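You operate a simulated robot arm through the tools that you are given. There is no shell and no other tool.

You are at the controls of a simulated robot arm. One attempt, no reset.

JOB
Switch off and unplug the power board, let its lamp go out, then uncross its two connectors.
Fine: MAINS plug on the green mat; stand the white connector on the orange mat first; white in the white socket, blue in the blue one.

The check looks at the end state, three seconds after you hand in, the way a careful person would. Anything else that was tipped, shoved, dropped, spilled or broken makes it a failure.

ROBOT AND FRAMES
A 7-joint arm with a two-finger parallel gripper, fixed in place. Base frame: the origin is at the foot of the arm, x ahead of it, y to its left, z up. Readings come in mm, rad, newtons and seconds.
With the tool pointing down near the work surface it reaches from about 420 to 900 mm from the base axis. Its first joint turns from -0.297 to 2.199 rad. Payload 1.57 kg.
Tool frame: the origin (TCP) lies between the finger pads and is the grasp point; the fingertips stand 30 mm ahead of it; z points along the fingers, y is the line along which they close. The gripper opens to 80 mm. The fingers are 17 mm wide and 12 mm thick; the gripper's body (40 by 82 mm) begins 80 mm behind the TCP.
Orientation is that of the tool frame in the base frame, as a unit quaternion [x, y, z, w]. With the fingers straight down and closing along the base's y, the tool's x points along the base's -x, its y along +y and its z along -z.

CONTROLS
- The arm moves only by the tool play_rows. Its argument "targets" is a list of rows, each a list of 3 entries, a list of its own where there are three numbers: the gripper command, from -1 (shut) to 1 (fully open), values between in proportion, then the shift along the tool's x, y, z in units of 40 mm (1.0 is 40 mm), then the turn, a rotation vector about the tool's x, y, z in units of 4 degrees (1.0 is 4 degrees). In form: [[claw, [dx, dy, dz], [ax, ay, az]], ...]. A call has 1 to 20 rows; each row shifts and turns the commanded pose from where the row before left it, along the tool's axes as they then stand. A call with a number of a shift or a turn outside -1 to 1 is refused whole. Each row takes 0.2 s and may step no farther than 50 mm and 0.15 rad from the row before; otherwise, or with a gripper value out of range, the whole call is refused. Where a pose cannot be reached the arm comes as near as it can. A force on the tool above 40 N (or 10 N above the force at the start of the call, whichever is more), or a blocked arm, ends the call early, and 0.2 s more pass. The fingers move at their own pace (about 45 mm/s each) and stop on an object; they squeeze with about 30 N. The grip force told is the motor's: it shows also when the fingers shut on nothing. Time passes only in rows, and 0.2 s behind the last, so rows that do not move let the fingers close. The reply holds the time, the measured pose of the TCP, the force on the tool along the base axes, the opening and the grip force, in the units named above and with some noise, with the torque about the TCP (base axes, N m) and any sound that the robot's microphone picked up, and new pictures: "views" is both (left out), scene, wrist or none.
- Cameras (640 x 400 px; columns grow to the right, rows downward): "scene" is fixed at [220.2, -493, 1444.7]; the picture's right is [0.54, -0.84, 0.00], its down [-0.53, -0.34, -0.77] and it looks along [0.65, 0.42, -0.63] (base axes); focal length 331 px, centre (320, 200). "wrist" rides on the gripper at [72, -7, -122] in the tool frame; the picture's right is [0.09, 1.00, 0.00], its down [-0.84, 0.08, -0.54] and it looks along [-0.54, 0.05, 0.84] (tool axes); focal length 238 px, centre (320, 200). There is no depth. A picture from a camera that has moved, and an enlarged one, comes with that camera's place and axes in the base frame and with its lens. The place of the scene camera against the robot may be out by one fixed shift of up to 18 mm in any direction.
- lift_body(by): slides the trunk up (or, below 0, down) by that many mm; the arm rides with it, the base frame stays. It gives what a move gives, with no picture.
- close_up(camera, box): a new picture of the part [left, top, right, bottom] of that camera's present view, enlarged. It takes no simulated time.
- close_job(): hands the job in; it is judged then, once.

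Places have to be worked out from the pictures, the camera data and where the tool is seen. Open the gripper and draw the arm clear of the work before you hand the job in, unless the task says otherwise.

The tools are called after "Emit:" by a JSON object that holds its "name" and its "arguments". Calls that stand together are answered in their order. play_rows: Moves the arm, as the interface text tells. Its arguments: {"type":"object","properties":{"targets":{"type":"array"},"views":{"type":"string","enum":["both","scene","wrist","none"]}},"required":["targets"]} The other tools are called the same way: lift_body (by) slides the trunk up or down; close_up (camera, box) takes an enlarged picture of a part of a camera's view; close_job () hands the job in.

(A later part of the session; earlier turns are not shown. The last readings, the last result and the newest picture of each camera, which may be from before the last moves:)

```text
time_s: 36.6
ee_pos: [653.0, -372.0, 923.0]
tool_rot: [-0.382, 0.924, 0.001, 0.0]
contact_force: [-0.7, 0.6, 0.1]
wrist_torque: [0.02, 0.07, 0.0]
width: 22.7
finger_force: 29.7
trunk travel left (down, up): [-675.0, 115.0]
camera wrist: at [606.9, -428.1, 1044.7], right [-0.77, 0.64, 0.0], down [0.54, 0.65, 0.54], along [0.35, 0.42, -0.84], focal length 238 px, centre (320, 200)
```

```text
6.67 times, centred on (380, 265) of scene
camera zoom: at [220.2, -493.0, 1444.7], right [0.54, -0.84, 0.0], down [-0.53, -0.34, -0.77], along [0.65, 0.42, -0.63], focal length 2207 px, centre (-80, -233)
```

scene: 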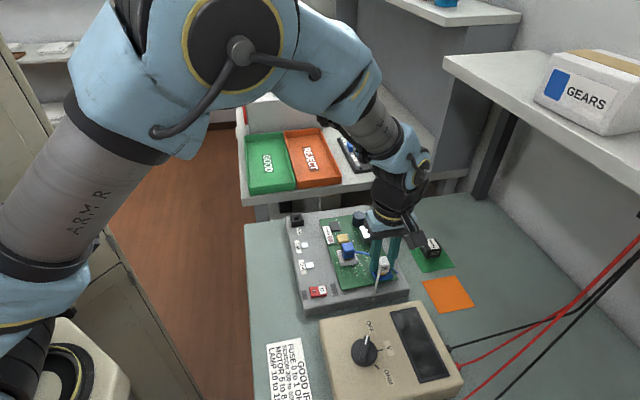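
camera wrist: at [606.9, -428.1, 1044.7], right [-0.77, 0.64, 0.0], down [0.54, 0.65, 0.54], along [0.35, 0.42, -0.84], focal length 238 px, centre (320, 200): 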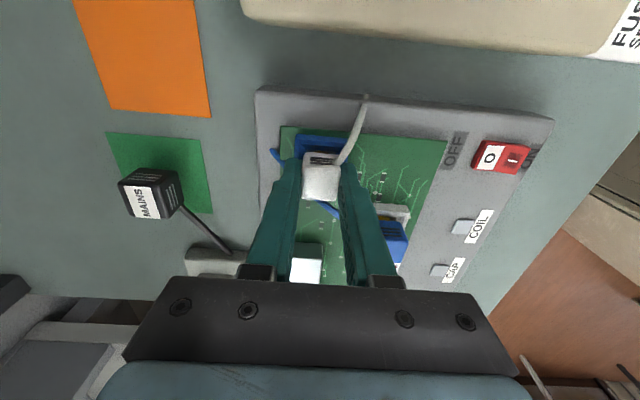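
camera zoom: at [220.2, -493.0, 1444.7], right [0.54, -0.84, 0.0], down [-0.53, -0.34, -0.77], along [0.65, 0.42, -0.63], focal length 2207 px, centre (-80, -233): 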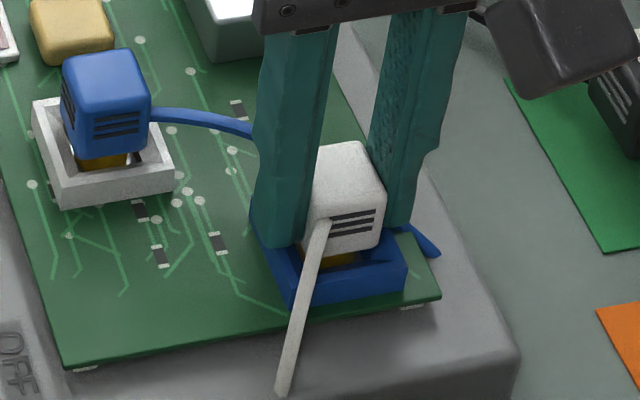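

The white connector is gripped (22.7 mm, 30 N). I'll pull straight up slowly.

Emit:
{"name": "play_rows", "arguments": {"targets": [[-1, [0, 0, -0.06], [0, 0, 0]], [-1, [0, 0, -0.06], [0, 0, 0]], [-1, [0, 0, -0.08], [0, 0, 0]], [-1, [0, 0, -0.1], [0, 0, 0]], [-1, [0, 0, -0.1], [0, 0, 0]], [-1, [0, 0, -0.15], [0, 0, 0]], [-1, [0, 0, -0.2], [0, 0, 0]], [-1, [0, 0, -0.2], [0, 0, 0]]], "views": "both"}}

Emit:
{"name": "close_up", "arguments": {"camera": "wrist", "box": [250, 100, 390, 200]}}

Emit:
{"name": "close_up", "arguments": {"camera": "scene", "box": [345, 225, 415, 285]}}

```text
time_s: 38.4
ee_pos: [652.5, -372.2, 959.2]
tool_rot: [-0.382, 0.924, -0.001, 0.0]
contact_force: [-0.3, -0.2, 0.2]
wrist_torque: [0.0, -0.01, -0.01]
width: 22.5
finger_force: 30.4
trunk travel left (down, up): [-675.0, 115.0]
camera wrist: at [606.4, -428.1, 1082.3], right [-0.77, 0.64, 0.0], down [0.54, 0.65, 0.54], along [0.35, 0.42, -0.84], focal length 238 px, centre (320, 200)
```

scene: 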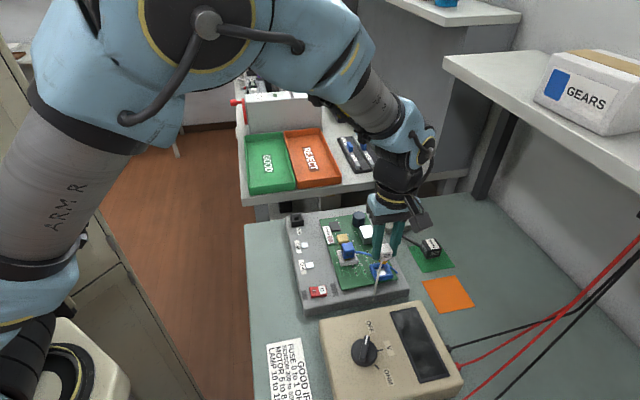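
wrist: 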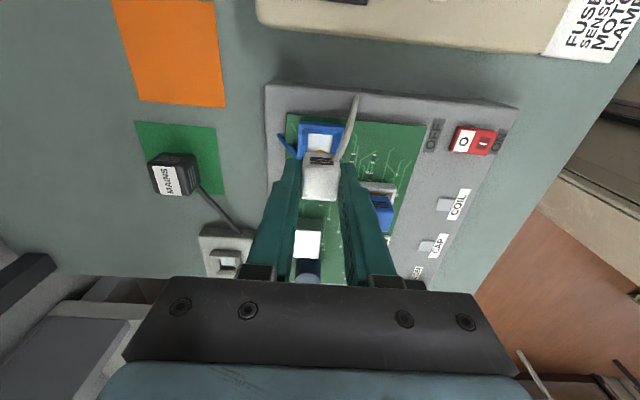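

```text
4.00 times, centred on (320, 150) of wrist
camera zoom: at [606.4, -428.1, 1082.3], right [-0.77, 0.64, 0.0], down [0.54, 0.65, 0.54], along [0.35, 0.42, -0.84], focal length 953 px, centre (320, 400)
```

zoom: 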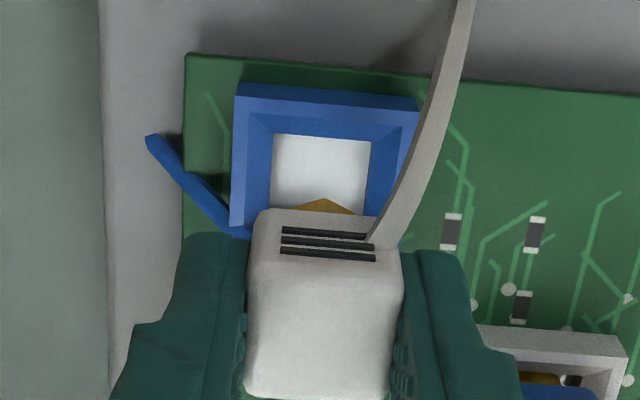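

```text
6.67 times, centred on (380, 255) of scene
camera zoom: at [220.2, -493.0, 1444.7], right [0.54, -0.84, 0.0], down [-0.53, -0.34, -0.77], along [0.65, 0.42, -0.63], focal length 2207 px, centre (-80, -167)
```

zoom: 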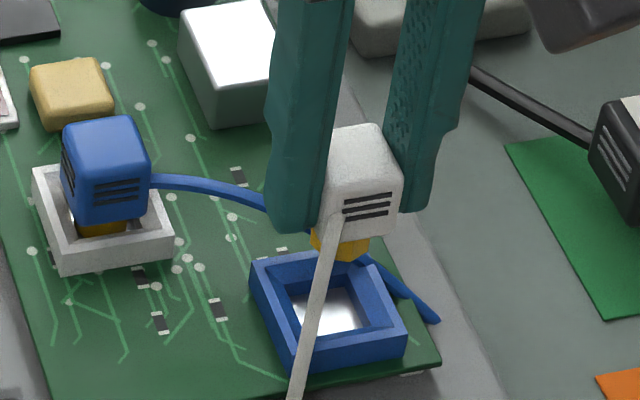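

The white connector is out, with a gold stem below it. Lifting further, I'll carry it to above the orange mat's centre, ≈(705,-500); the test leads hang near x<615 there, clear of the gripper.

Emit:
{"name": "play_rows", "arguments": {"targets": [[-1, [0, 0, -0.5], [0, 0, 0]], [-1, [0, 0, -0.5], [0, 0, 0]], [-1, [0.26, -0.64, 0], [0, 0, 0]], [-1, [0.27, -0.64, 0], [0, 0, 0]], [-1, [0.27, -0.64, 0], [0, 0, 0]], [-1, [0.27, -0.64, 0], [0, 0, 0]], [-1, [0.26, -0.63, 0], [0, 0, 0]], [-1, [0, 0, 0], [0, 0, 0]]], "views": "both"}}

Emit:
{"name": "close_up", "arguments": {"camera": "wrist", "box": [220, 100, 420, 240]}}

Emit:
{"name": "close_up", "arguments": {"camera": "scene", "box": [370, 200, 510, 320]}}

```text
time_s: 40.2
ee_pos: [705.4, -501.8, 1000.0]
tool_rot: [-0.383, 0.924, 0.0, 0.0]
contact_force: [0.3, -0.7, -0.2]
wrist_torque: [-0.04, -0.01, 0.0]
width: 22.5
finger_force: 30.1
trunk travel left (down, up): [-675.0, 115.0]
camera wrist: at [658.8, -557.3, 1123.1], right [-0.77, 0.64, 0.0], down [0.54, 0.65, 0.54], along [0.35, 0.42, -0.84], focal length 238 px, centre (320, 200)
```

scene: 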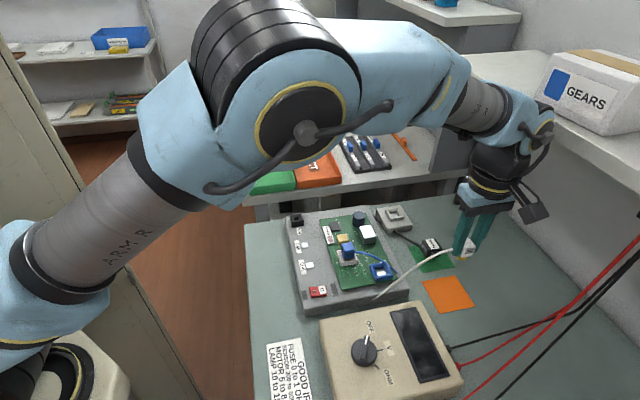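
wrist: 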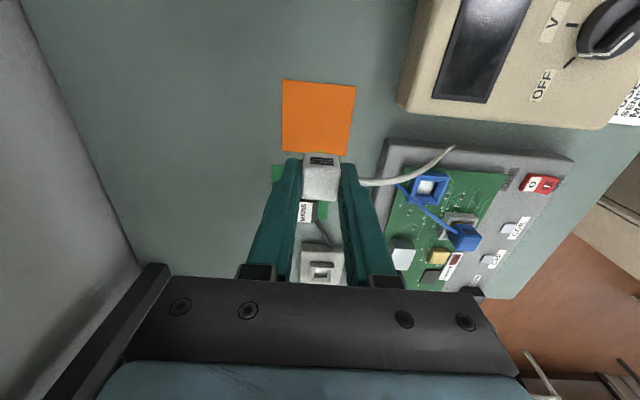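

```text
2.86 times, centred on (320, 170) of wrist
camera zoom: at [658.8, -557.3, 1123.1], right [-0.77, 0.64, 0.0], down [0.54, 0.65, 0.54], along [0.35, 0.42, -0.84], focal length 681 px, centre (320, 286)
```

zoom: 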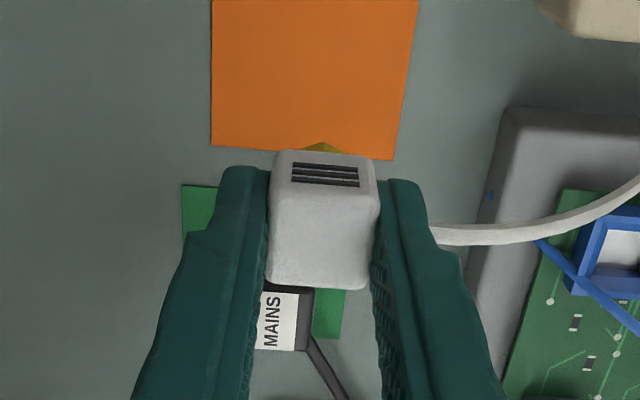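

```text
3.33 times, centred on (440, 260) of scene
camera zoom: at [220.2, -493.0, 1444.7], right [0.54, -0.84, 0.0], down [-0.53, -0.34, -0.77], along [0.65, 0.42, -0.63], focal length 1104 px, centre (-80, 0)
```

zoom: 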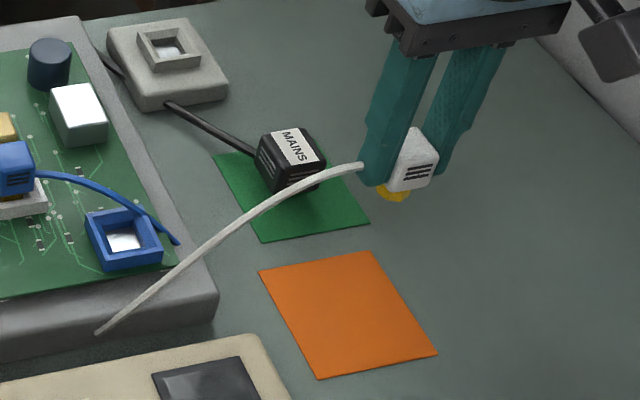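

The connector hangs over the middle of the orange mat. From the seated height, I expect the stem to touch the mat at TCP z≈898; I'll lower to z≈906 first.

Emit:
{"name": "play_rows", "arguments": {"targets": [[-1, [0, 0, 0.5], [0, 0, 0]], [-1, [0, 0, 0.5], [0, 0, 0]], [-1, [0, 0, 0.5], [0, 0, 0]], [-1, [0, 0, 0.5], [0, 0, 0]], [-1, [0, 0, 0.2], [0, 0, 0]], [-1, [0, 0, 0.15], [0, 0, 0]], [-1, [0, 0, 0], [0, 0, 0]]], "views": "both"}}

Emit:
{"name": "close_up", "arguments": {"camera": "scene", "box": [400, 240, 500, 320]}}

```text
time_s: 41.8
ee_pos: [705.5, -500.5, 905.5]
tool_rot: [-0.382, 0.924, 0.001, 0.0]
contact_force: [0.2, 0.0, 0.1]
wrist_torque: [0.0, 0.06, 0.0]
width: 22.7
finger_force: 29.6
trunk travel left (down, up): [-675.0, 115.0]
camera wrist: at [659.8, -555.3, 1028.3], right [-0.77, 0.64, 0.0], down [0.54, 0.65, 0.54], along [0.35, 0.42, -0.84], focal length 238 px, centre (320, 200)
```

scene: 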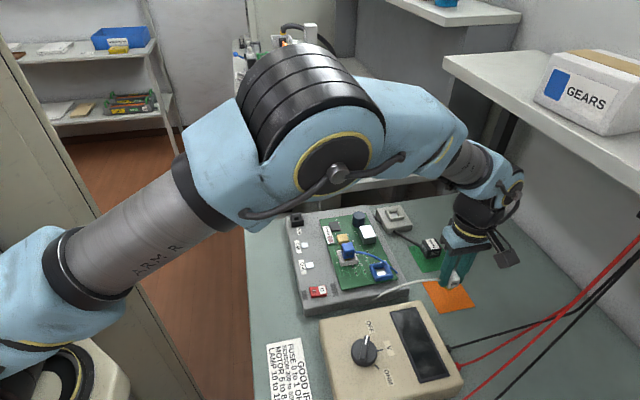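
wrist: 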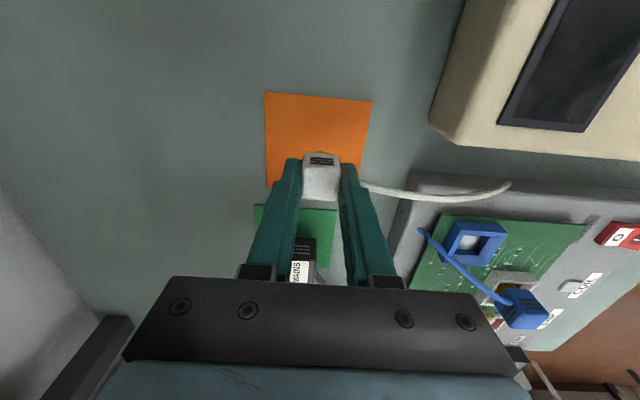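

```text
5.00 times, centred on (450, 280) of scene
camera zoom: at [220.2, -493.0, 1444.7], right [0.54, -0.84, 0.0], down [-0.53, -0.34, -0.77], along [0.65, 0.42, -0.63], focal length 1656 px, centre (-330, -200)
```

zoom: 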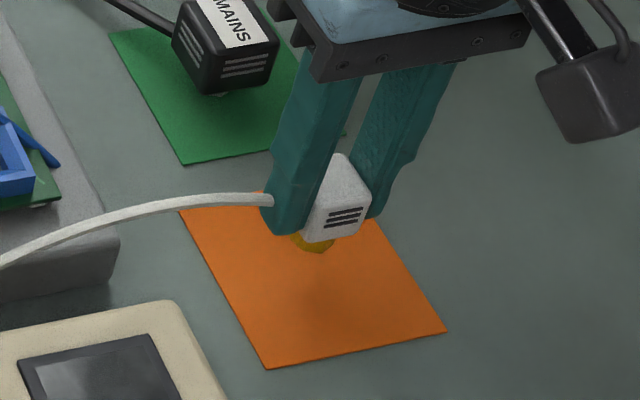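

About 7 mm above the mat, no contact. I continue down in 1.6 mm steps to feel the mat.

Emit:
{"name": "play_rows", "arguments": {"targets": [[-1, [0, 0, 0.05], [0, 0, 0]], [-1, [0, 0, 0.04], [0, 0, 0]], [-1, [0, 0, 0.04], [0, 0, 0]], [-1, [0, 0, 0], [0, 0, 0]]], "views": "none"}}

```text
time_s: 42.8
ee_pos: [706.5, -499.1, 900.4]
tool_rot: [-0.383, 0.924, 0.0, 0.0]
contact_force: [-0.4, 0.4, -0.2]
wrist_torque: [0.04, -0.01, -0.02]
width: 22.9
finger_force: 30.1
trunk travel left (down, up): [-675.0, 115.0]
```

Still no contact at z=900; I go on by 1.2 mm steps.

Emit:
{"name": "play_rows", "arguments": {"targets": [[-1, [0, 0, 0.03], [0, 0, 0]], [-1, [0, 0, 0.03], [0, 0, 0]], [-1, [0, 0, 0], [0, 0, 0]]], "views": "none"}}

```text
time_s: 43.6
ee_pos: [707.2, -499.8, 897.2]
tool_rot: [-0.382, 0.924, 0.0, -0.001]
contact_force: [0.1, -0.1, -1.8]
wrist_torque: [0.01, -0.01, 0.02]
width: 22.5
finger_force: 30.1
trunk travel left (down, up): [-675.0, 115.0]
```

No contact yet at z≈897. Two more steps of 1.2 mm.

Emit:
{"name": "play_rows", "arguments": {"targets": [[-1, [0, 0, 0.03], [0, 0, 0]], [-1, [0, 0, 0.03], [0, 0, 0]], [-1, [0, 0, 0], [0, 0, 0]]], "views": "both"}}

Emit:
{"name": "close_up", "arguments": {"camera": "scene", "box": [420, 250, 490, 310]}}

```text
time_s: 44.4
ee_pos: [707.8, -498.9, 896.0]
tool_rot: [-0.382, 0.924, 0.001, 0.001]
contact_force: [0.3, -0.5, -0.2]
wrist_torque: [-0.02, -0.04, -0.01]
width: 22.6
finger_force: 29.9
trunk travel left (down, up): [-675.0, 115.0]
camera wrist: at [660.3, -555.8, 1018.1], right [-0.77, 0.64, 0.0], down [0.54, 0.65, 0.54], along [0.35, 0.42, -0.84], focal length 238 px, centre (320, 200)
```

scene: 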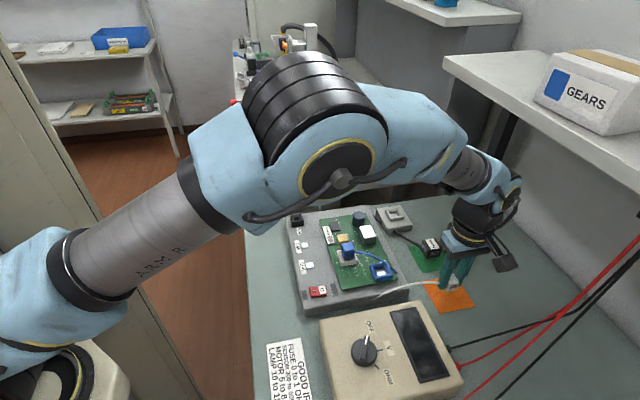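
wrist: 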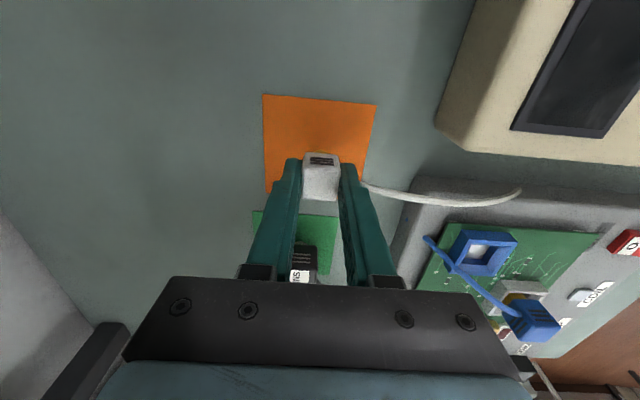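

```text
6.67 times, centred on (455, 280) of scene
camera zoom: at [220.2, -493.0, 1444.7], right [0.54, -0.84, 0.0], down [-0.53, -0.34, -0.77], along [0.65, 0.42, -0.63], focal length 2207 px, centre (-580, -333)
```

zoom: 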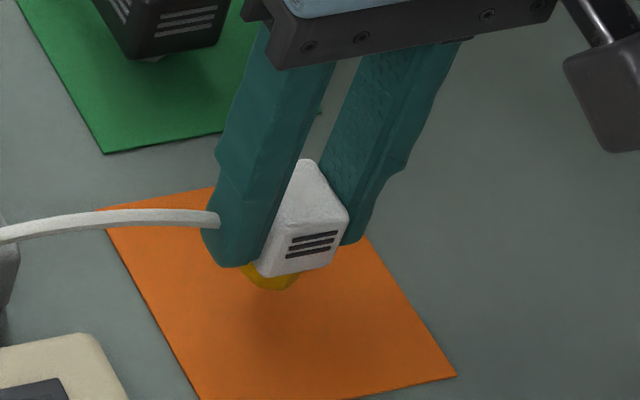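

Tracking is good and there is still free space under the stem. I continue down three more 1.2 mm steps.

Emit:
{"name": "play_rows", "arguments": {"targets": [[-1, [0, 0, 0.03], [0, 0, 0]], [-1, [0, 0, 0.03], [0, 0, 0]], [-1, [0, 0, 0.03], [0, 0, 0]], [-1, [0, 0, 0], [0, 0, 0]]], "views": "none"}}

```text
time_s: 45.4
ee_pos: [707.9, -500.1, 892.1]
tool_rot: [-0.383, 0.924, 0.0, 0.0]
contact_force: [0.2, -0.1, -0.5]
wrist_torque: [-0.02, 0.0, 0.03]
width: 22.7
finger_force: 29.9
trunk travel left (down, up): [-675.0, 115.0]
```

No contact at z=892; continuing in the same way.

Emit:
{"name": "play_rows", "arguments": {"targets": [[-1, [0, 0, 0.03], [0, 0, 0]], [-1, [0, 0, 0.03], [0, 0, 0]], [-1, [0, 0, 0], [0, 0, 0]]], "views": "both"}}

Emit:
{"name": "close_up", "arguments": {"camera": "scene", "box": [420, 250, 490, 310]}}

Emit:
{"name": "close_up", "arguments": {"camera": "wrist", "box": [240, 80, 400, 220]}}

```text
time_s: 46.2
ee_pos: [706.2, -500.4, 889.3]
tool_rot: [-0.383, 0.924, 0.0, 0.0]
contact_force: [0.5, 0.5, 0.1]
wrist_torque: [-0.03, -0.02, -0.01]
width: 22.7
finger_force: 29.8
trunk travel left (down, up): [-675.0, 115.0]
camera wrist: at [659.5, -555.5, 1012.0], right [-0.77, 0.64, 0.0], down [0.54, 0.65, 0.54], along [0.35, 0.42, -0.84], focal length 238 px, centre (320, 200)
```

scene: 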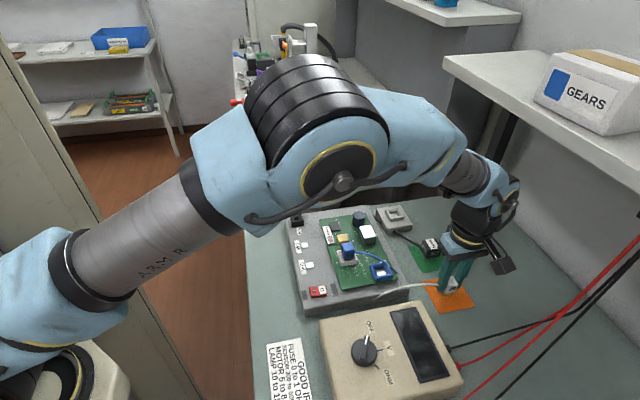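
wrist: 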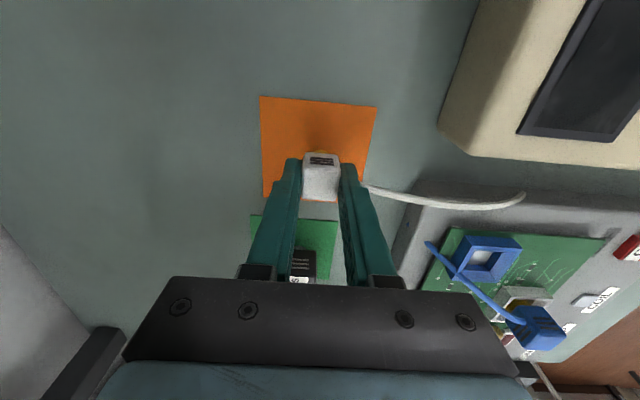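

```text
6.67 times, centred on (455, 280) of scene
camera zoom: at [220.2, -493.0, 1444.7], right [0.54, -0.84, 0.0], down [-0.53, -0.34, -0.77], along [0.65, 0.42, -0.63], focal length 2207 px, centre (-580, -333)
```

zoom: 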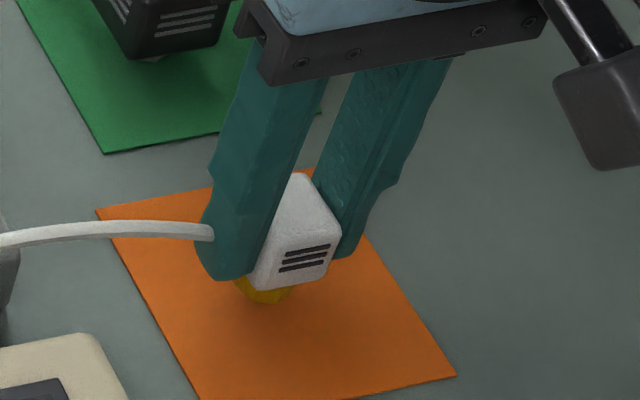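

```text
2.86 times, centred on (320, 150) of wrist
camera zoom: at [659.5, -555.5, 1012.0], right [-0.77, 0.64, 0.0], down [0.54, 0.65, 0.54], along [0.35, 0.42, -0.84], focal length 681 px, centre (320, 343)
```

zoom: 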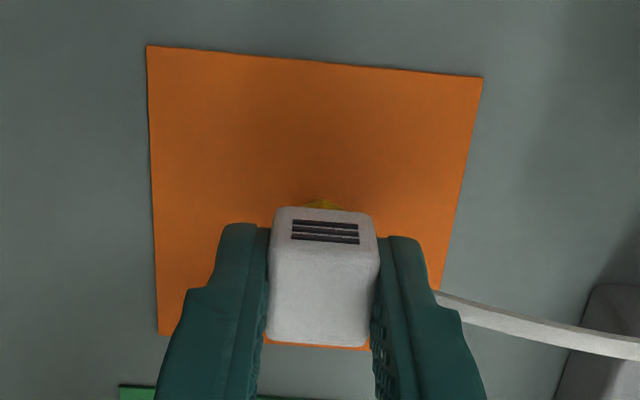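

Still hovering slightly (fingertips at 859, mat at ≈849). I continue down with small steps.

Emit:
{"name": "play_rows", "arguments": {"targets": [[-1, [0, 0, 0.025], [0, 0, 0]], [-1, [0, 0, 0.025], [0, 0, 0]], [-1, [0, 0, 0], [0, 0, 0]]], "views": "none"}}

```text
time_s: 47.0
ee_pos: [705.7, -500.4, 887.6]
tool_rot: [-0.382, 0.924, 0.0, 0.0]
contact_force: [0.4, -0.4, -0.1]
wrist_torque: [-0.01, 0.02, 0.01]
width: 22.4
finger_force: 30.0
trunk travel left (down, up): [-675.0, 115.0]
```

No contact at z≈887.6; two more 1 mm steps.

Emit:
{"name": "play_rows", "arguments": {"targets": [[-1, [0, 0, 0.025], [0, 0, 0]], [-1, [0, 0, 0.025], [0, 0, 0]], [-1, [0, 0, 0], [0, 0, 0]]], "views": "scene"}}

Emit:
{"name": "close_up", "arguments": {"camera": "scene", "box": [430, 265, 480, 305]}}

```text
time_s: 47.8
ee_pos: [705.8, -499.7, 885.9]
tool_rot: [-0.383, 0.924, 0.0, 0.0]
contact_force: [0.1, 0.5, -1.2]
wrist_torque: [0.0, 0.03, 0.01]
width: 22.7
finger_force: 30.3
trunk travel left (down, up): [-675.0, 115.0]
```

scene: 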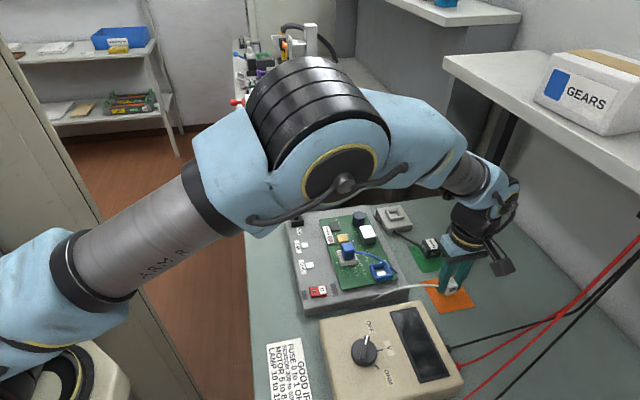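

```text
10.00 times, centred on (455, 285) of scene
camera zoom: at [220.2, -493.0, 1444.7], right [0.54, -0.84, 0.0], down [-0.53, -0.34, -0.77], along [0.65, 0.42, -0.63], focal length 3311 px, centre (-1030, -650)
```

zoom: 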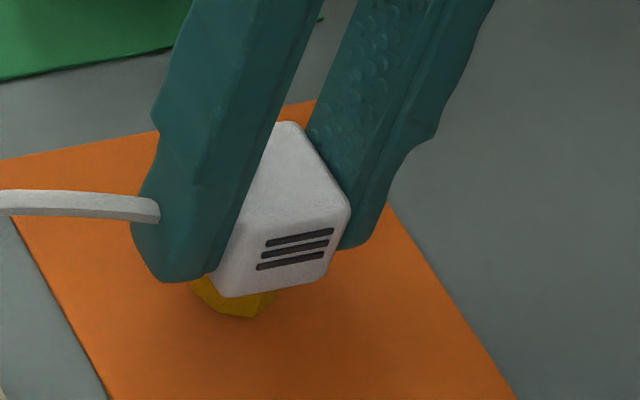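

The stem bottom looks very near the mat. I keep going in 1 mm steps.

Emit:
{"name": "play_rows", "arguments": {"targets": [[-1, [0, 0, 0.025], [0, 0, 0]], [-1, [0, 0, 0.025], [0, 0, 0]], [-1, [0, 0, 0], [0, 0, 0]]], "views": "none"}}

```text
time_s: 48.6
ee_pos: [705.9, -499.5, 884.0]
tool_rot: [-0.383, 0.924, -0.002, 0.0]
contact_force: [0.1, -1.1, 6.0]
wrist_torque: [-0.03, 0.02, -0.02]
width: 22.3
finger_force: 30.6
trunk travel left (down, up): [-675.0, 115.0]
```

Contact: 6 N at z=884. I relieve 0.8 mm and open the fingers gently so that the connector stays standing.

Emit:
{"name": "play_rows", "arguments": {"targets": [[-1, [0, 0, -0.02], [0, 0, 0]], [-0.42, [0, 0, 0], [0, 0, 0]], [-0.35, [0, 0, 0], [0, 0, 0]], [-0.25, [0, 0, 0], [0, 0, 0]], [0, [0, 0, 0], [0, 0, 0]], [0, [0, 0, 0], [0, 0, 0]]], "views": "both"}}

Emit:
{"name": "close_up", "arguments": {"camera": "scene", "box": [420, 250, 490, 310]}}

Emit:
{"name": "close_up", "arguments": {"camera": "wrist", "box": [240, 80, 400, 220]}}

```text
time_s: 50.0
ee_pos: [705.6, -500.6, 885.3]
tool_rot: [-0.383, 0.924, 0.0, 0.0]
contact_force: [0.2, -0.1, 0.8]
wrist_torque: [-0.02, -0.01, -0.01]
width: 40.1
finger_force: 0.1
trunk travel left (down, up): [-675.0, 115.0]
camera wrist: at [659.6, -555.8, 1007.2], right [-0.77, 0.64, 0.0], down [0.54, 0.65, 0.54], along [0.35, 0.42, -0.84], focal length 238 px, centre (320, 200)
```

scene: 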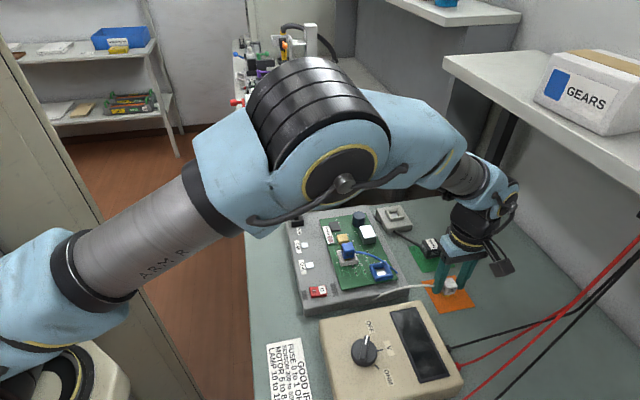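
wrist: 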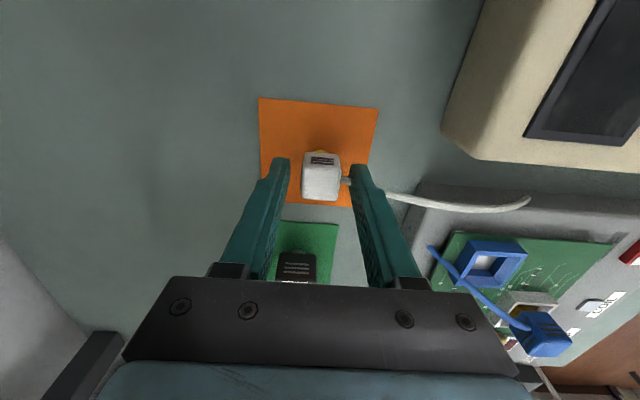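

```text
6.67 times, centred on (455, 280) of scene
camera zoom: at [220.2, -493.0, 1444.7], right [0.54, -0.84, 0.0], down [-0.53, -0.34, -0.77], along [0.65, 0.42, -0.63], focal length 2207 px, centre (-580, -333)
```

zoom: 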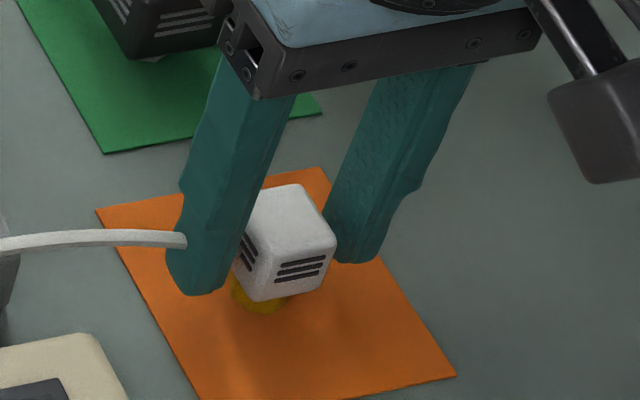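

```text
2.86 times, centred on (320, 150) of wrist
camera zoom: at [659.6, -555.8, 1007.2], right [-0.77, 0.64, 0.0], down [0.54, 0.65, 0.54], along [0.35, 0.42, -0.84], focal length 681 px, centre (320, 343)
```

zoom: 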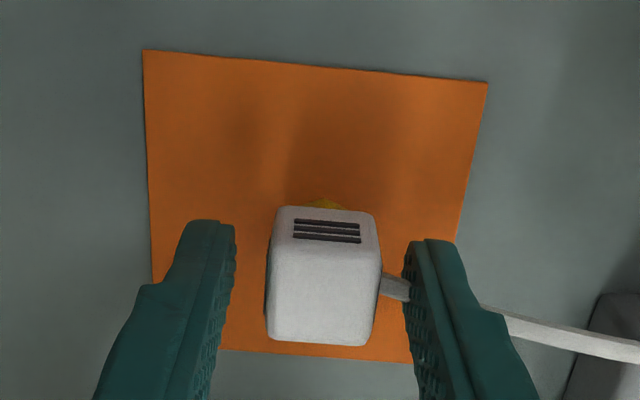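

The white connector stands upright on the orange mat. I lift straight up and travel at z≈1000 to above the blue connector, near (647,-294).

Emit:
{"name": "play_rows", "arguments": {"targets": [[0, [0, 0, -0.3], [0, 0, 0]], [0, [0, 0, -0.85], [0, 0, 0]], [0.1, [0, 0, -0.9], [0, 0, 0]], [0.3, [0, 0, -0.85], [0, 0, 0]], [0.3, [-0.37, 0.67, 0], [0, 0, 0]], [0.3, [-0.37, 0.67, 0], [0, 0, 0]], [0.3, [-0.37, 0.67, 0], [0, 0, 0]], [0.3, [-0.37, 0.67, 0], [0, 0, 0]], [0.3, [-0.37, 0.67, 0], [0, 0, 0]], [0.3, [-0.37, 0.67, 0], [0, 0, 0]], [0.3, [-0.38, 0.67, 0], [0, 0, 0]], [0.3, [0, 0, 0], [0, 0, 0]]], "views": "both"}}

Emit:
{"name": "close_up", "arguments": {"camera": "wrist", "box": [220, 60, 420, 200]}}

Emit:
{"name": "close_up", "arguments": {"camera": "scene", "box": [330, 220, 490, 320]}}

```text
time_s: 52.6
ee_pos: [646.1, -296.0, 998.0]
tool_rot: [-0.382, 0.924, 0.0, 0.0]
contact_force: [1.3, -0.8, 0.5]
wrist_torque: [0.01, 0.02, 0.03]
width: 52.0
finger_force: 0.2
trunk travel left (down, up): [-675.0, 115.0]
camera wrist: at [599.8, -350.4, 1120.6], right [-0.77, 0.64, 0.0], down [0.54, 0.65, 0.54], along [0.35, 0.42, -0.84], focal length 238 px, centre (320, 200)
```

scene: 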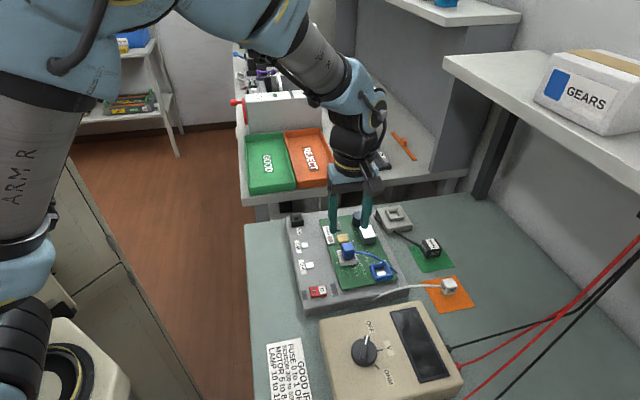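
wrist: 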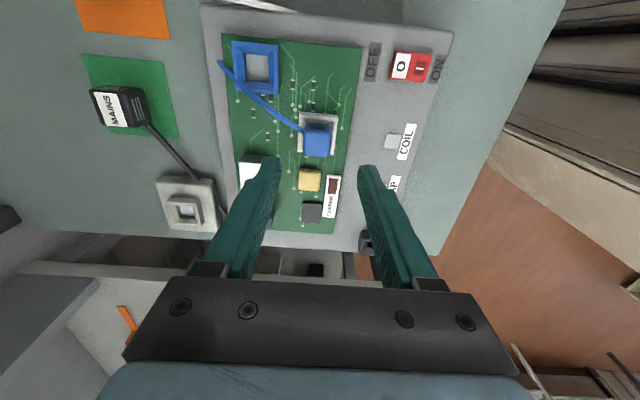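

```text
2.86 times, centred on (320, 130) of wrist
camera zoom: at [599.8, -350.4, 1120.6], right [-0.77, 0.64, 0.0], down [0.54, 0.65, 0.54], along [0.35, 0.42, -0.84], focal length 681 px, centre (320, 400)
```

zoom: 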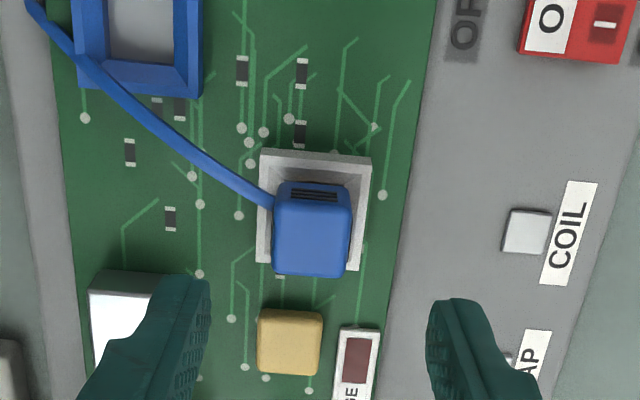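

```text
4.00 times, centred on (410, 270) of scene
camera zoom: at [220.2, -493.0, 1444.7], right [0.54, -0.84, 0.0], down [-0.53, -0.34, -0.77], along [0.65, 0.42, -0.63], focal length 1324 px, centre (-40, -80)
```

zoom: 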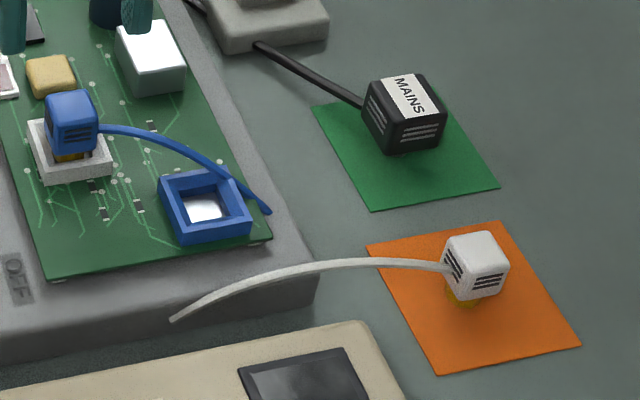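

White stands well on orange, MAINS on green. The blue connector's top centre is about (649.5,-295.3,908). I shift by about 3 mm and descend to z≈940 for a closer look.

Emit:
{"name": "play_rows", "arguments": {"targets": [[0.3, [-0.04, -0.07, 0.45], [0, 0, 0]], [0.3, [0, 0, 0.5], [0, 0, 0]], [0.3, [0, 0, 0.5], [0, 0, 0]], [0.3, [0, 0, 0], [0, 0, 0]]], "views": "both"}}

Emit:
{"name": "close_up", "arguments": {"camera": "wrist", "box": [250, 100, 390, 200]}}

Emit:
{"name": "close_up", "arguments": {"camera": "scene", "box": [310, 220, 380, 280]}}

```text
time_s: 53.6
ee_pos: [648.9, -294.1, 943.2]
tool_rot: [-0.383, 0.924, 0.0, 0.0]
contact_force: [0.0, 0.8, 0.0]
wrist_torque: [0.01, -0.02, -0.01]
width: 52.4
finger_force: 0.0
trunk travel left (down, up): [-675.0, 115.0]
camera wrist: at [602.9, -350.0, 1064.5], right [-0.77, 0.64, 0.0], down [0.54, 0.65, 0.54], along [0.35, 0.42, -0.84], focal length 238 px, centre (320, 200)
```

scene: 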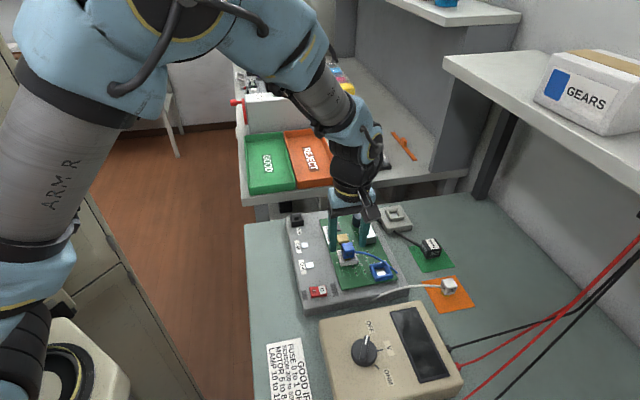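
wrist: 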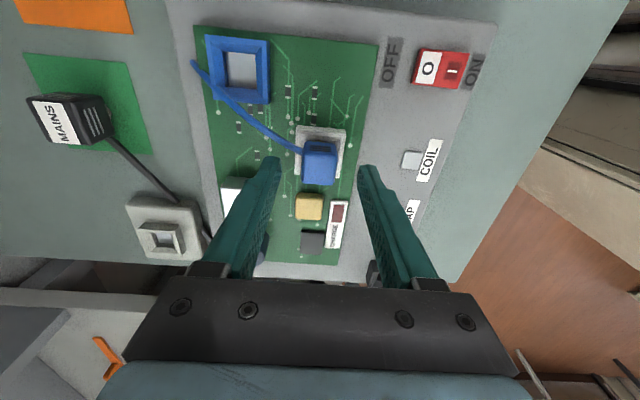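

```text
4.00 times, centred on (320, 150) of wrist
camera zoom: at [602.9, -350.0, 1064.5], right [-0.77, 0.64, 0.0], down [0.54, 0.65, 0.54], along [0.35, 0.42, -0.84], focal length 953 px, centre (320, 400)
```

zoom: 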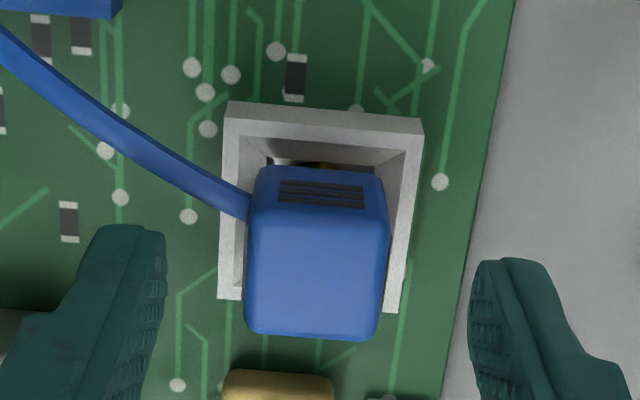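

```text
6.67 times, centred on (345, 250) of scene
camera zoom: at [220.2, -493.0, 1444.7], right [0.54, -0.84, 0.0], down [-0.53, -0.34, -0.77], along [0.65, 0.42, -0.63], focal length 2207 px, centre (153, -133)
```

zoom: 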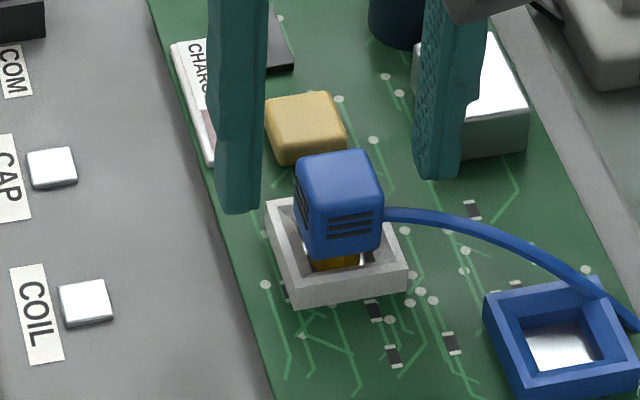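

There is room for both fingers (white box and yellow block are clear). I shift 1.2 mm and lower so that the tips are at z≈893, above the socket wall, and look before closing.

Emit:
{"name": "play_rows", "arguments": {"targets": [[0.3, [0, -0.03, 0.2], [0, 0, 0]], [0.3, [0, 0, 0.2], [0, 0, 0]], [0.3, [0, 0, 0.1], [0, 0, 0]], [0.3, [0, 0, 0], [0, 0, 0]]], "views": "both"}}

Emit:
{"name": "close_up", "arguments": {"camera": "wrist", "box": [250, 100, 390, 200]}}

Emit:
{"name": "close_up", "arguments": {"camera": "scene", "box": [310, 220, 380, 280]}}

```text
time_s: 54.6
ee_pos: [650.2, -294.7, 922.4]
tool_rot: [-0.382, 0.924, 0.0, 0.0]
contact_force: [0.8, 0.0, 0.8]
wrist_torque: [0.02, 0.01, 0.01]
width: 51.9
finger_force: 0.0
trunk travel left (down, up): [-675.0, 115.0]
camera wrist: at [603.6, -351.6, 1045.6], right [-0.77, 0.64, 0.0], down [0.54, 0.65, 0.54], along [0.35, 0.42, -0.84], focal length 238 px, centre (320, 200)
```

scene: 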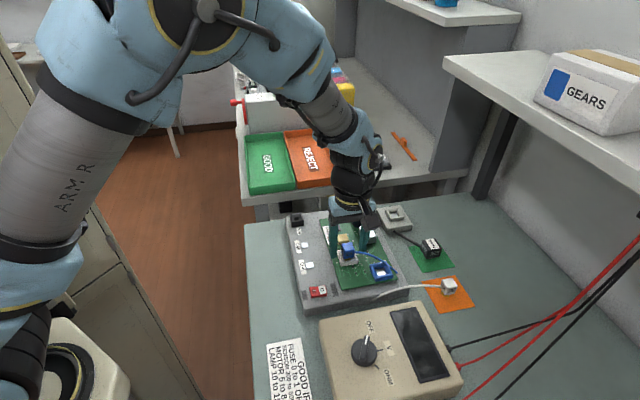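
wrist: 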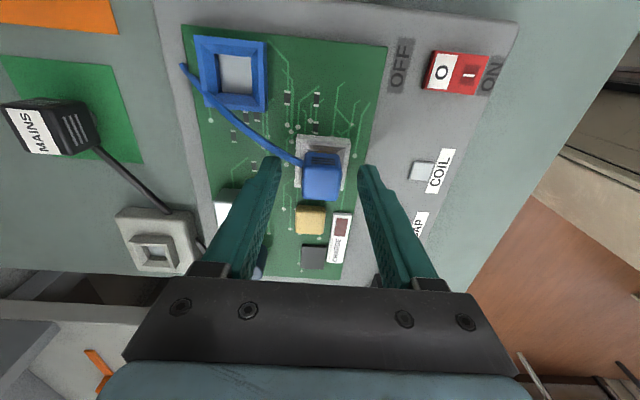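

```text
4.00 times, centred on (320, 150) of wrist
camera zoom: at [603.6, -351.6, 1045.6], right [-0.77, 0.64, 0.0], down [0.54, 0.65, 0.54], along [0.35, 0.42, -0.84], focal length 953 px, centre (320, 400)
```

zoom: 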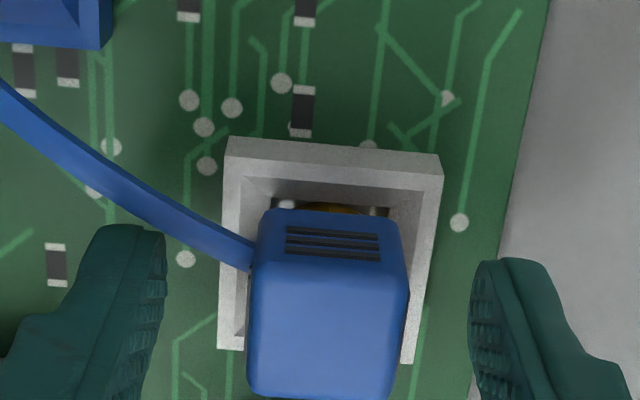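

```text
6.67 times, centred on (345, 250) of scene
camera zoom: at [220.2, -493.0, 1444.7], right [0.54, -0.84, 0.0], down [-0.53, -0.34, -0.77], along [0.65, 0.42, -0.63], focal length 2207 px, centre (153, -133)
```

zoom: 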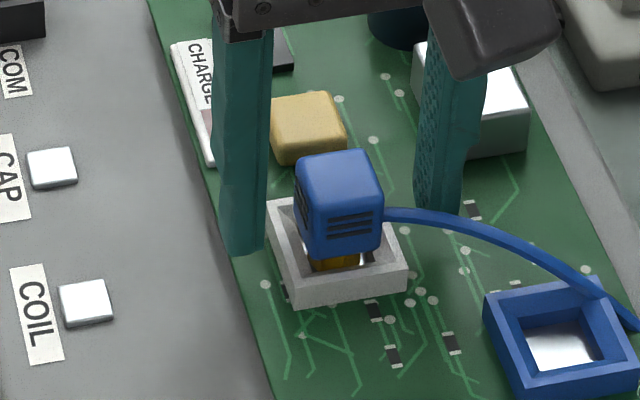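

The blue connector appears in the same place in the view as the white one did when gripped, so the grips will match. I raise 0.8 mm for clearance over the wall and close.

Emit:
{"name": "play_rows", "arguments": {"targets": [[0.3, [0, 0.01, -0.02], [0, 0, 0]], [-1, [0, 0, 0], [0, 0, 0]], [-1, [0, 0, 0], [0, 0, 0]], [-1, [0, 0, 0], [0, 0, 0]], [-1, [0, 0, 0], [0, 0, 0]]], "views": "both"}}

Emit:
{"name": "close_up", "arguments": {"camera": "wrist", "box": [250, 100, 390, 200]}}

Emit:
{"name": "close_up", "arguments": {"camera": "scene", "box": [310, 220, 380, 280]}}

```text
time_s: 55.8
ee_pos: [650.5, -295.0, 924.2]
tool_rot: [-0.383, 0.924, 0.0, 0.0]
contact_force: [-1.4, 1.3, -1.1]
wrist_torque: [0.02, 0.06, -0.04]
width: 22.5
finger_force: 29.6
trunk travel left (down, up): [-675.0, 115.0]
camera wrist: at [603.4, -351.1, 1046.0], right [-0.77, 0.64, 0.0], down [0.54, 0.65, 0.54], along [0.35, 0.42, -0.84], focal length 238 px, centre (320, 200)
```

scene: 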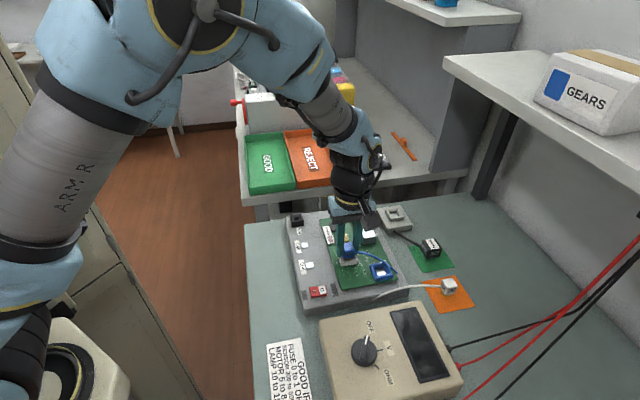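
wrist: 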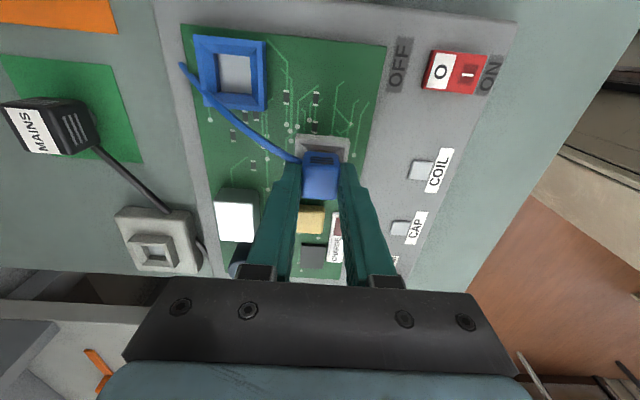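

```text
4.00 times, centred on (320, 150) of wrist
camera zoom: at [603.4, -351.1, 1046.0], right [-0.77, 0.64, 0.0], down [0.54, 0.65, 0.54], along [0.35, 0.42, -0.84], focal length 953 px, centre (320, 400)
```

zoom: 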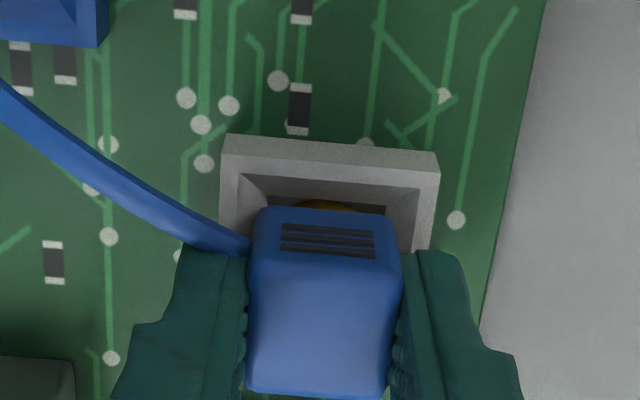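

```text
6.67 times, centred on (345, 250) of scene
camera zoom: at [220.2, -493.0, 1444.7], right [0.54, -0.84, 0.0], down [-0.53, -0.34, -0.77], along [0.65, 0.42, -0.63], focal length 2207 px, centre (153, -133)
```

zoom: 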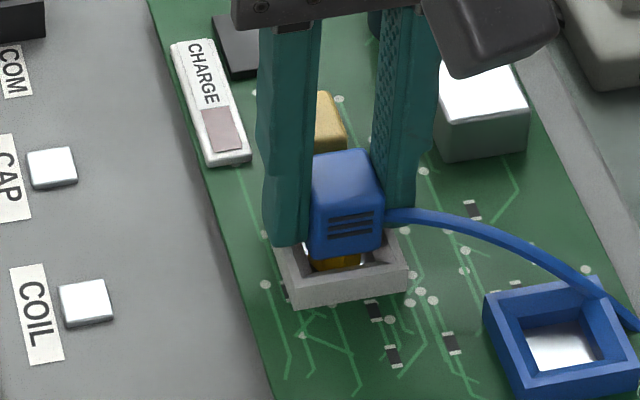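

Blue is gripped (22.5 mm), and it sits in the hand like the white one did. The offset between the two seats is (+52.4, -56.4) mm in tool x,y, from both commands and readings. I pull the blue connector straight up slowly.

Emit:
{"name": "play_rows", "arguments": {"targets": [[-1, [0, 0, -0.06], [0, 0, 0]], [-1, [0, 0, -0.06], [0, 0, 0]], [-1, [0, 0, -0.08], [0, 0, 0]], [-1, [0, 0, -0.1], [0, 0, 0]], [-1, [0, 0, -0.1], [0, 0, 0]], [-1, [0, 0, -0.2], [0, 0, 0]], [-1, [0, 0, -0.2], [0, 0, 0]], [-1, [0, 0, -0.2], [0, 0, 0]], [-1, [0, 0, 0], [0, 0, 0]]], "views": "both"}}

Emit:
{"name": "close_up", "arguments": {"camera": "wrist", "box": [250, 100, 390, 200]}}

Emit:
{"name": "close_up", "arguments": {"camera": "scene", "box": [310, 210, 410, 290]}}

```text
time_s: 57.8
ee_pos: [650.0, -294.7, 963.5]
tool_rot: [-0.383, 0.924, 0.0, 0.0]
contact_force: [1.0, 0.2, -0.1]
wrist_torque: [-0.01, 0.0, -0.05]
width: 22.7
finger_force: 30.4
trunk travel left (down, up): [-675.0, 115.0]
camera wrist: at [603.8, -350.7, 1086.0], right [-0.77, 0.64, 0.0], down [0.54, 0.65, 0.54], along [0.35, 0.42, -0.84], focal length 238 px, centre (320, 200)
```

scene: 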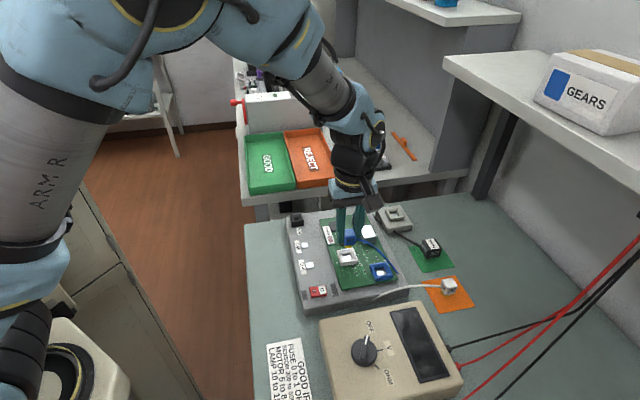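
wrist: 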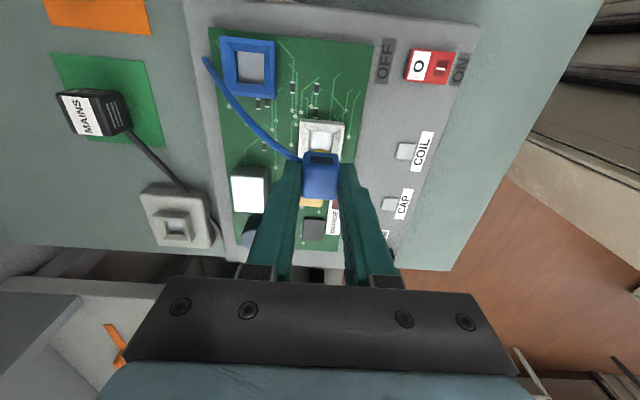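

```text
4.00 times, centred on (320, 150) of wrist
camera zoom: at [603.8, -350.7, 1086.0], right [-0.77, 0.64, 0.0], down [0.54, 0.65, 0.54], along [0.35, 0.42, -0.84], focal length 953 px, centre (320, 400)
```

zoom: 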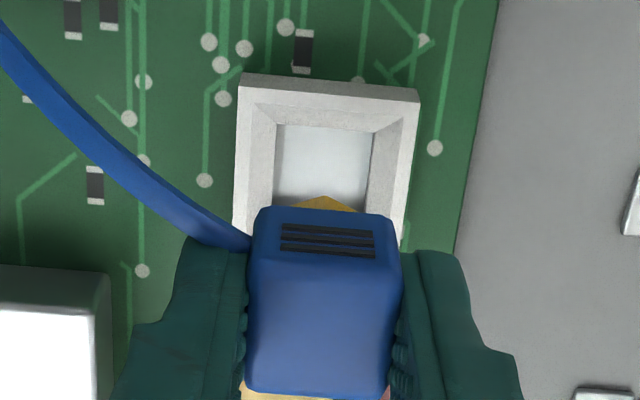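

```text
5.00 times, centred on (360, 250) of scene
camera zoom: at [220.2, -493.0, 1444.7], right [0.54, -0.84, 0.0], down [-0.53, -0.34, -0.77], along [0.65, 0.42, -0.63], focal length 1656 px, centre (120, -50)
```

zoom: 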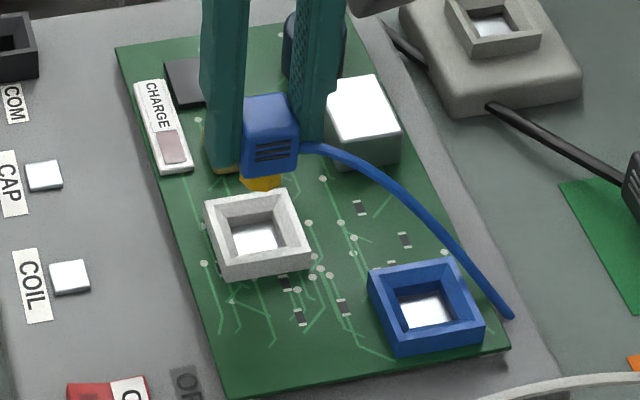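

The white socket is free, with a bevelled opening. I move the blue connector by exactly the seat-to-seat offset to above the blue socket at the same height and check alignment.

Emit:
{"name": "play_rows", "arguments": {"targets": [[-1, [0.43, -0.47, 0], [0, 0, 0]], [-1, [0.44, -0.47, 0], [0, 0, 0]], [-1, [0.44, -0.47, 0], [0, 0, 0]], [-1, [0, 0, 0], [0, 0, 0]], [-1, [0, 0, 0], [0, 0, 0]]], "views": "both"}}

Emit:
{"name": "close_up", "arguments": {"camera": "wrist", "box": [250, 100, 390, 200]}}

Emit:
{"name": "close_up", "arguments": {"camera": "scene", "box": [330, 220, 430, 300]}}

```text
time_s: 59.0
ee_pos: [652.7, -370.7, 963.0]
tool_rot: [-0.383, 0.924, 0.0, 0.0]
contact_force: [0.3, -0.2, -0.7]
wrist_torque: [-0.04, 0.01, 0.0]
width: 22.9
finger_force: 30.1
trunk travel left (down, up): [-675.0, 115.0]
camera wrist: at [606.0, -427.0, 1085.0], right [-0.77, 0.64, 0.0], down [0.54, 0.65, 0.54], along [0.35, 0.42, -0.84], focal length 238 px, centre (320, 200)
```

scene: 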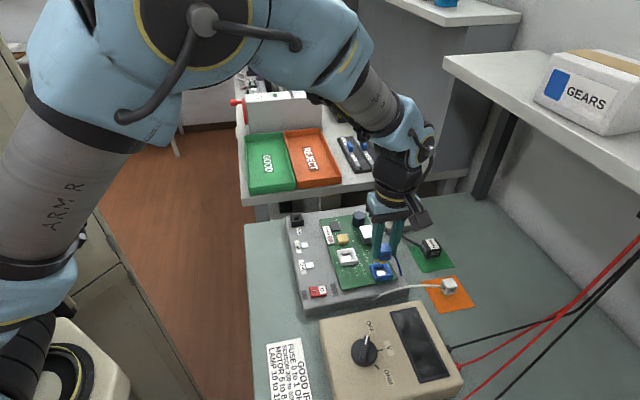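
wrist: 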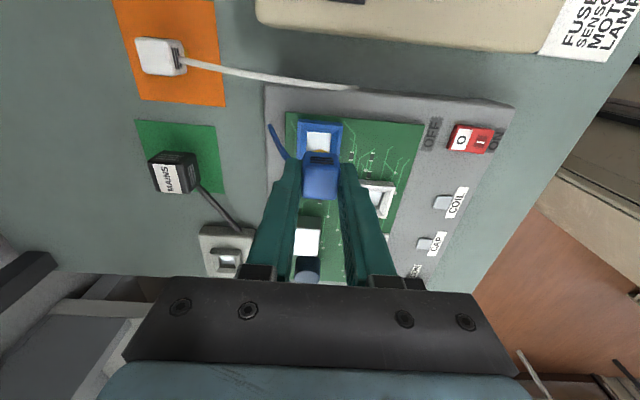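

```text
4.00 times, centred on (320, 150) of wrist
camera zoom: at [606.0, -427.0, 1085.0], right [-0.77, 0.64, 0.0], down [0.54, 0.65, 0.54], along [0.35, 0.42, -0.84], focal length 953 px, centre (320, 400)
```

zoom: 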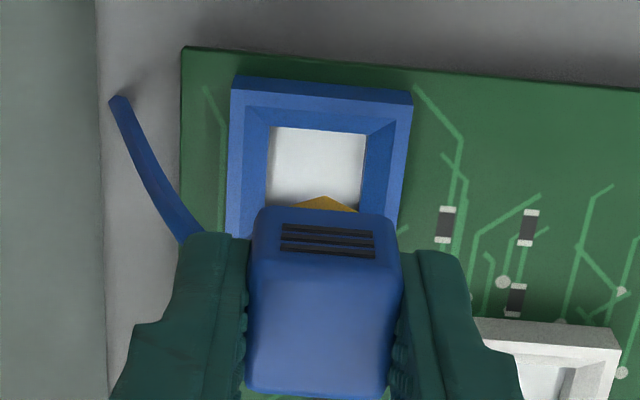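

```text
5.00 times, centred on (380, 260) of scene
camera zoom: at [220.2, -493.0, 1444.7], right [0.54, -0.84, 0.0], down [-0.53, -0.34, -0.77], along [0.65, 0.42, -0.63], focal length 1656 px, centre (20, -100)
```

zoom: 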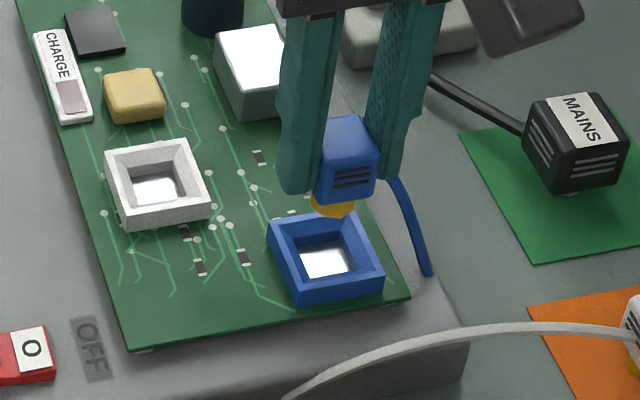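

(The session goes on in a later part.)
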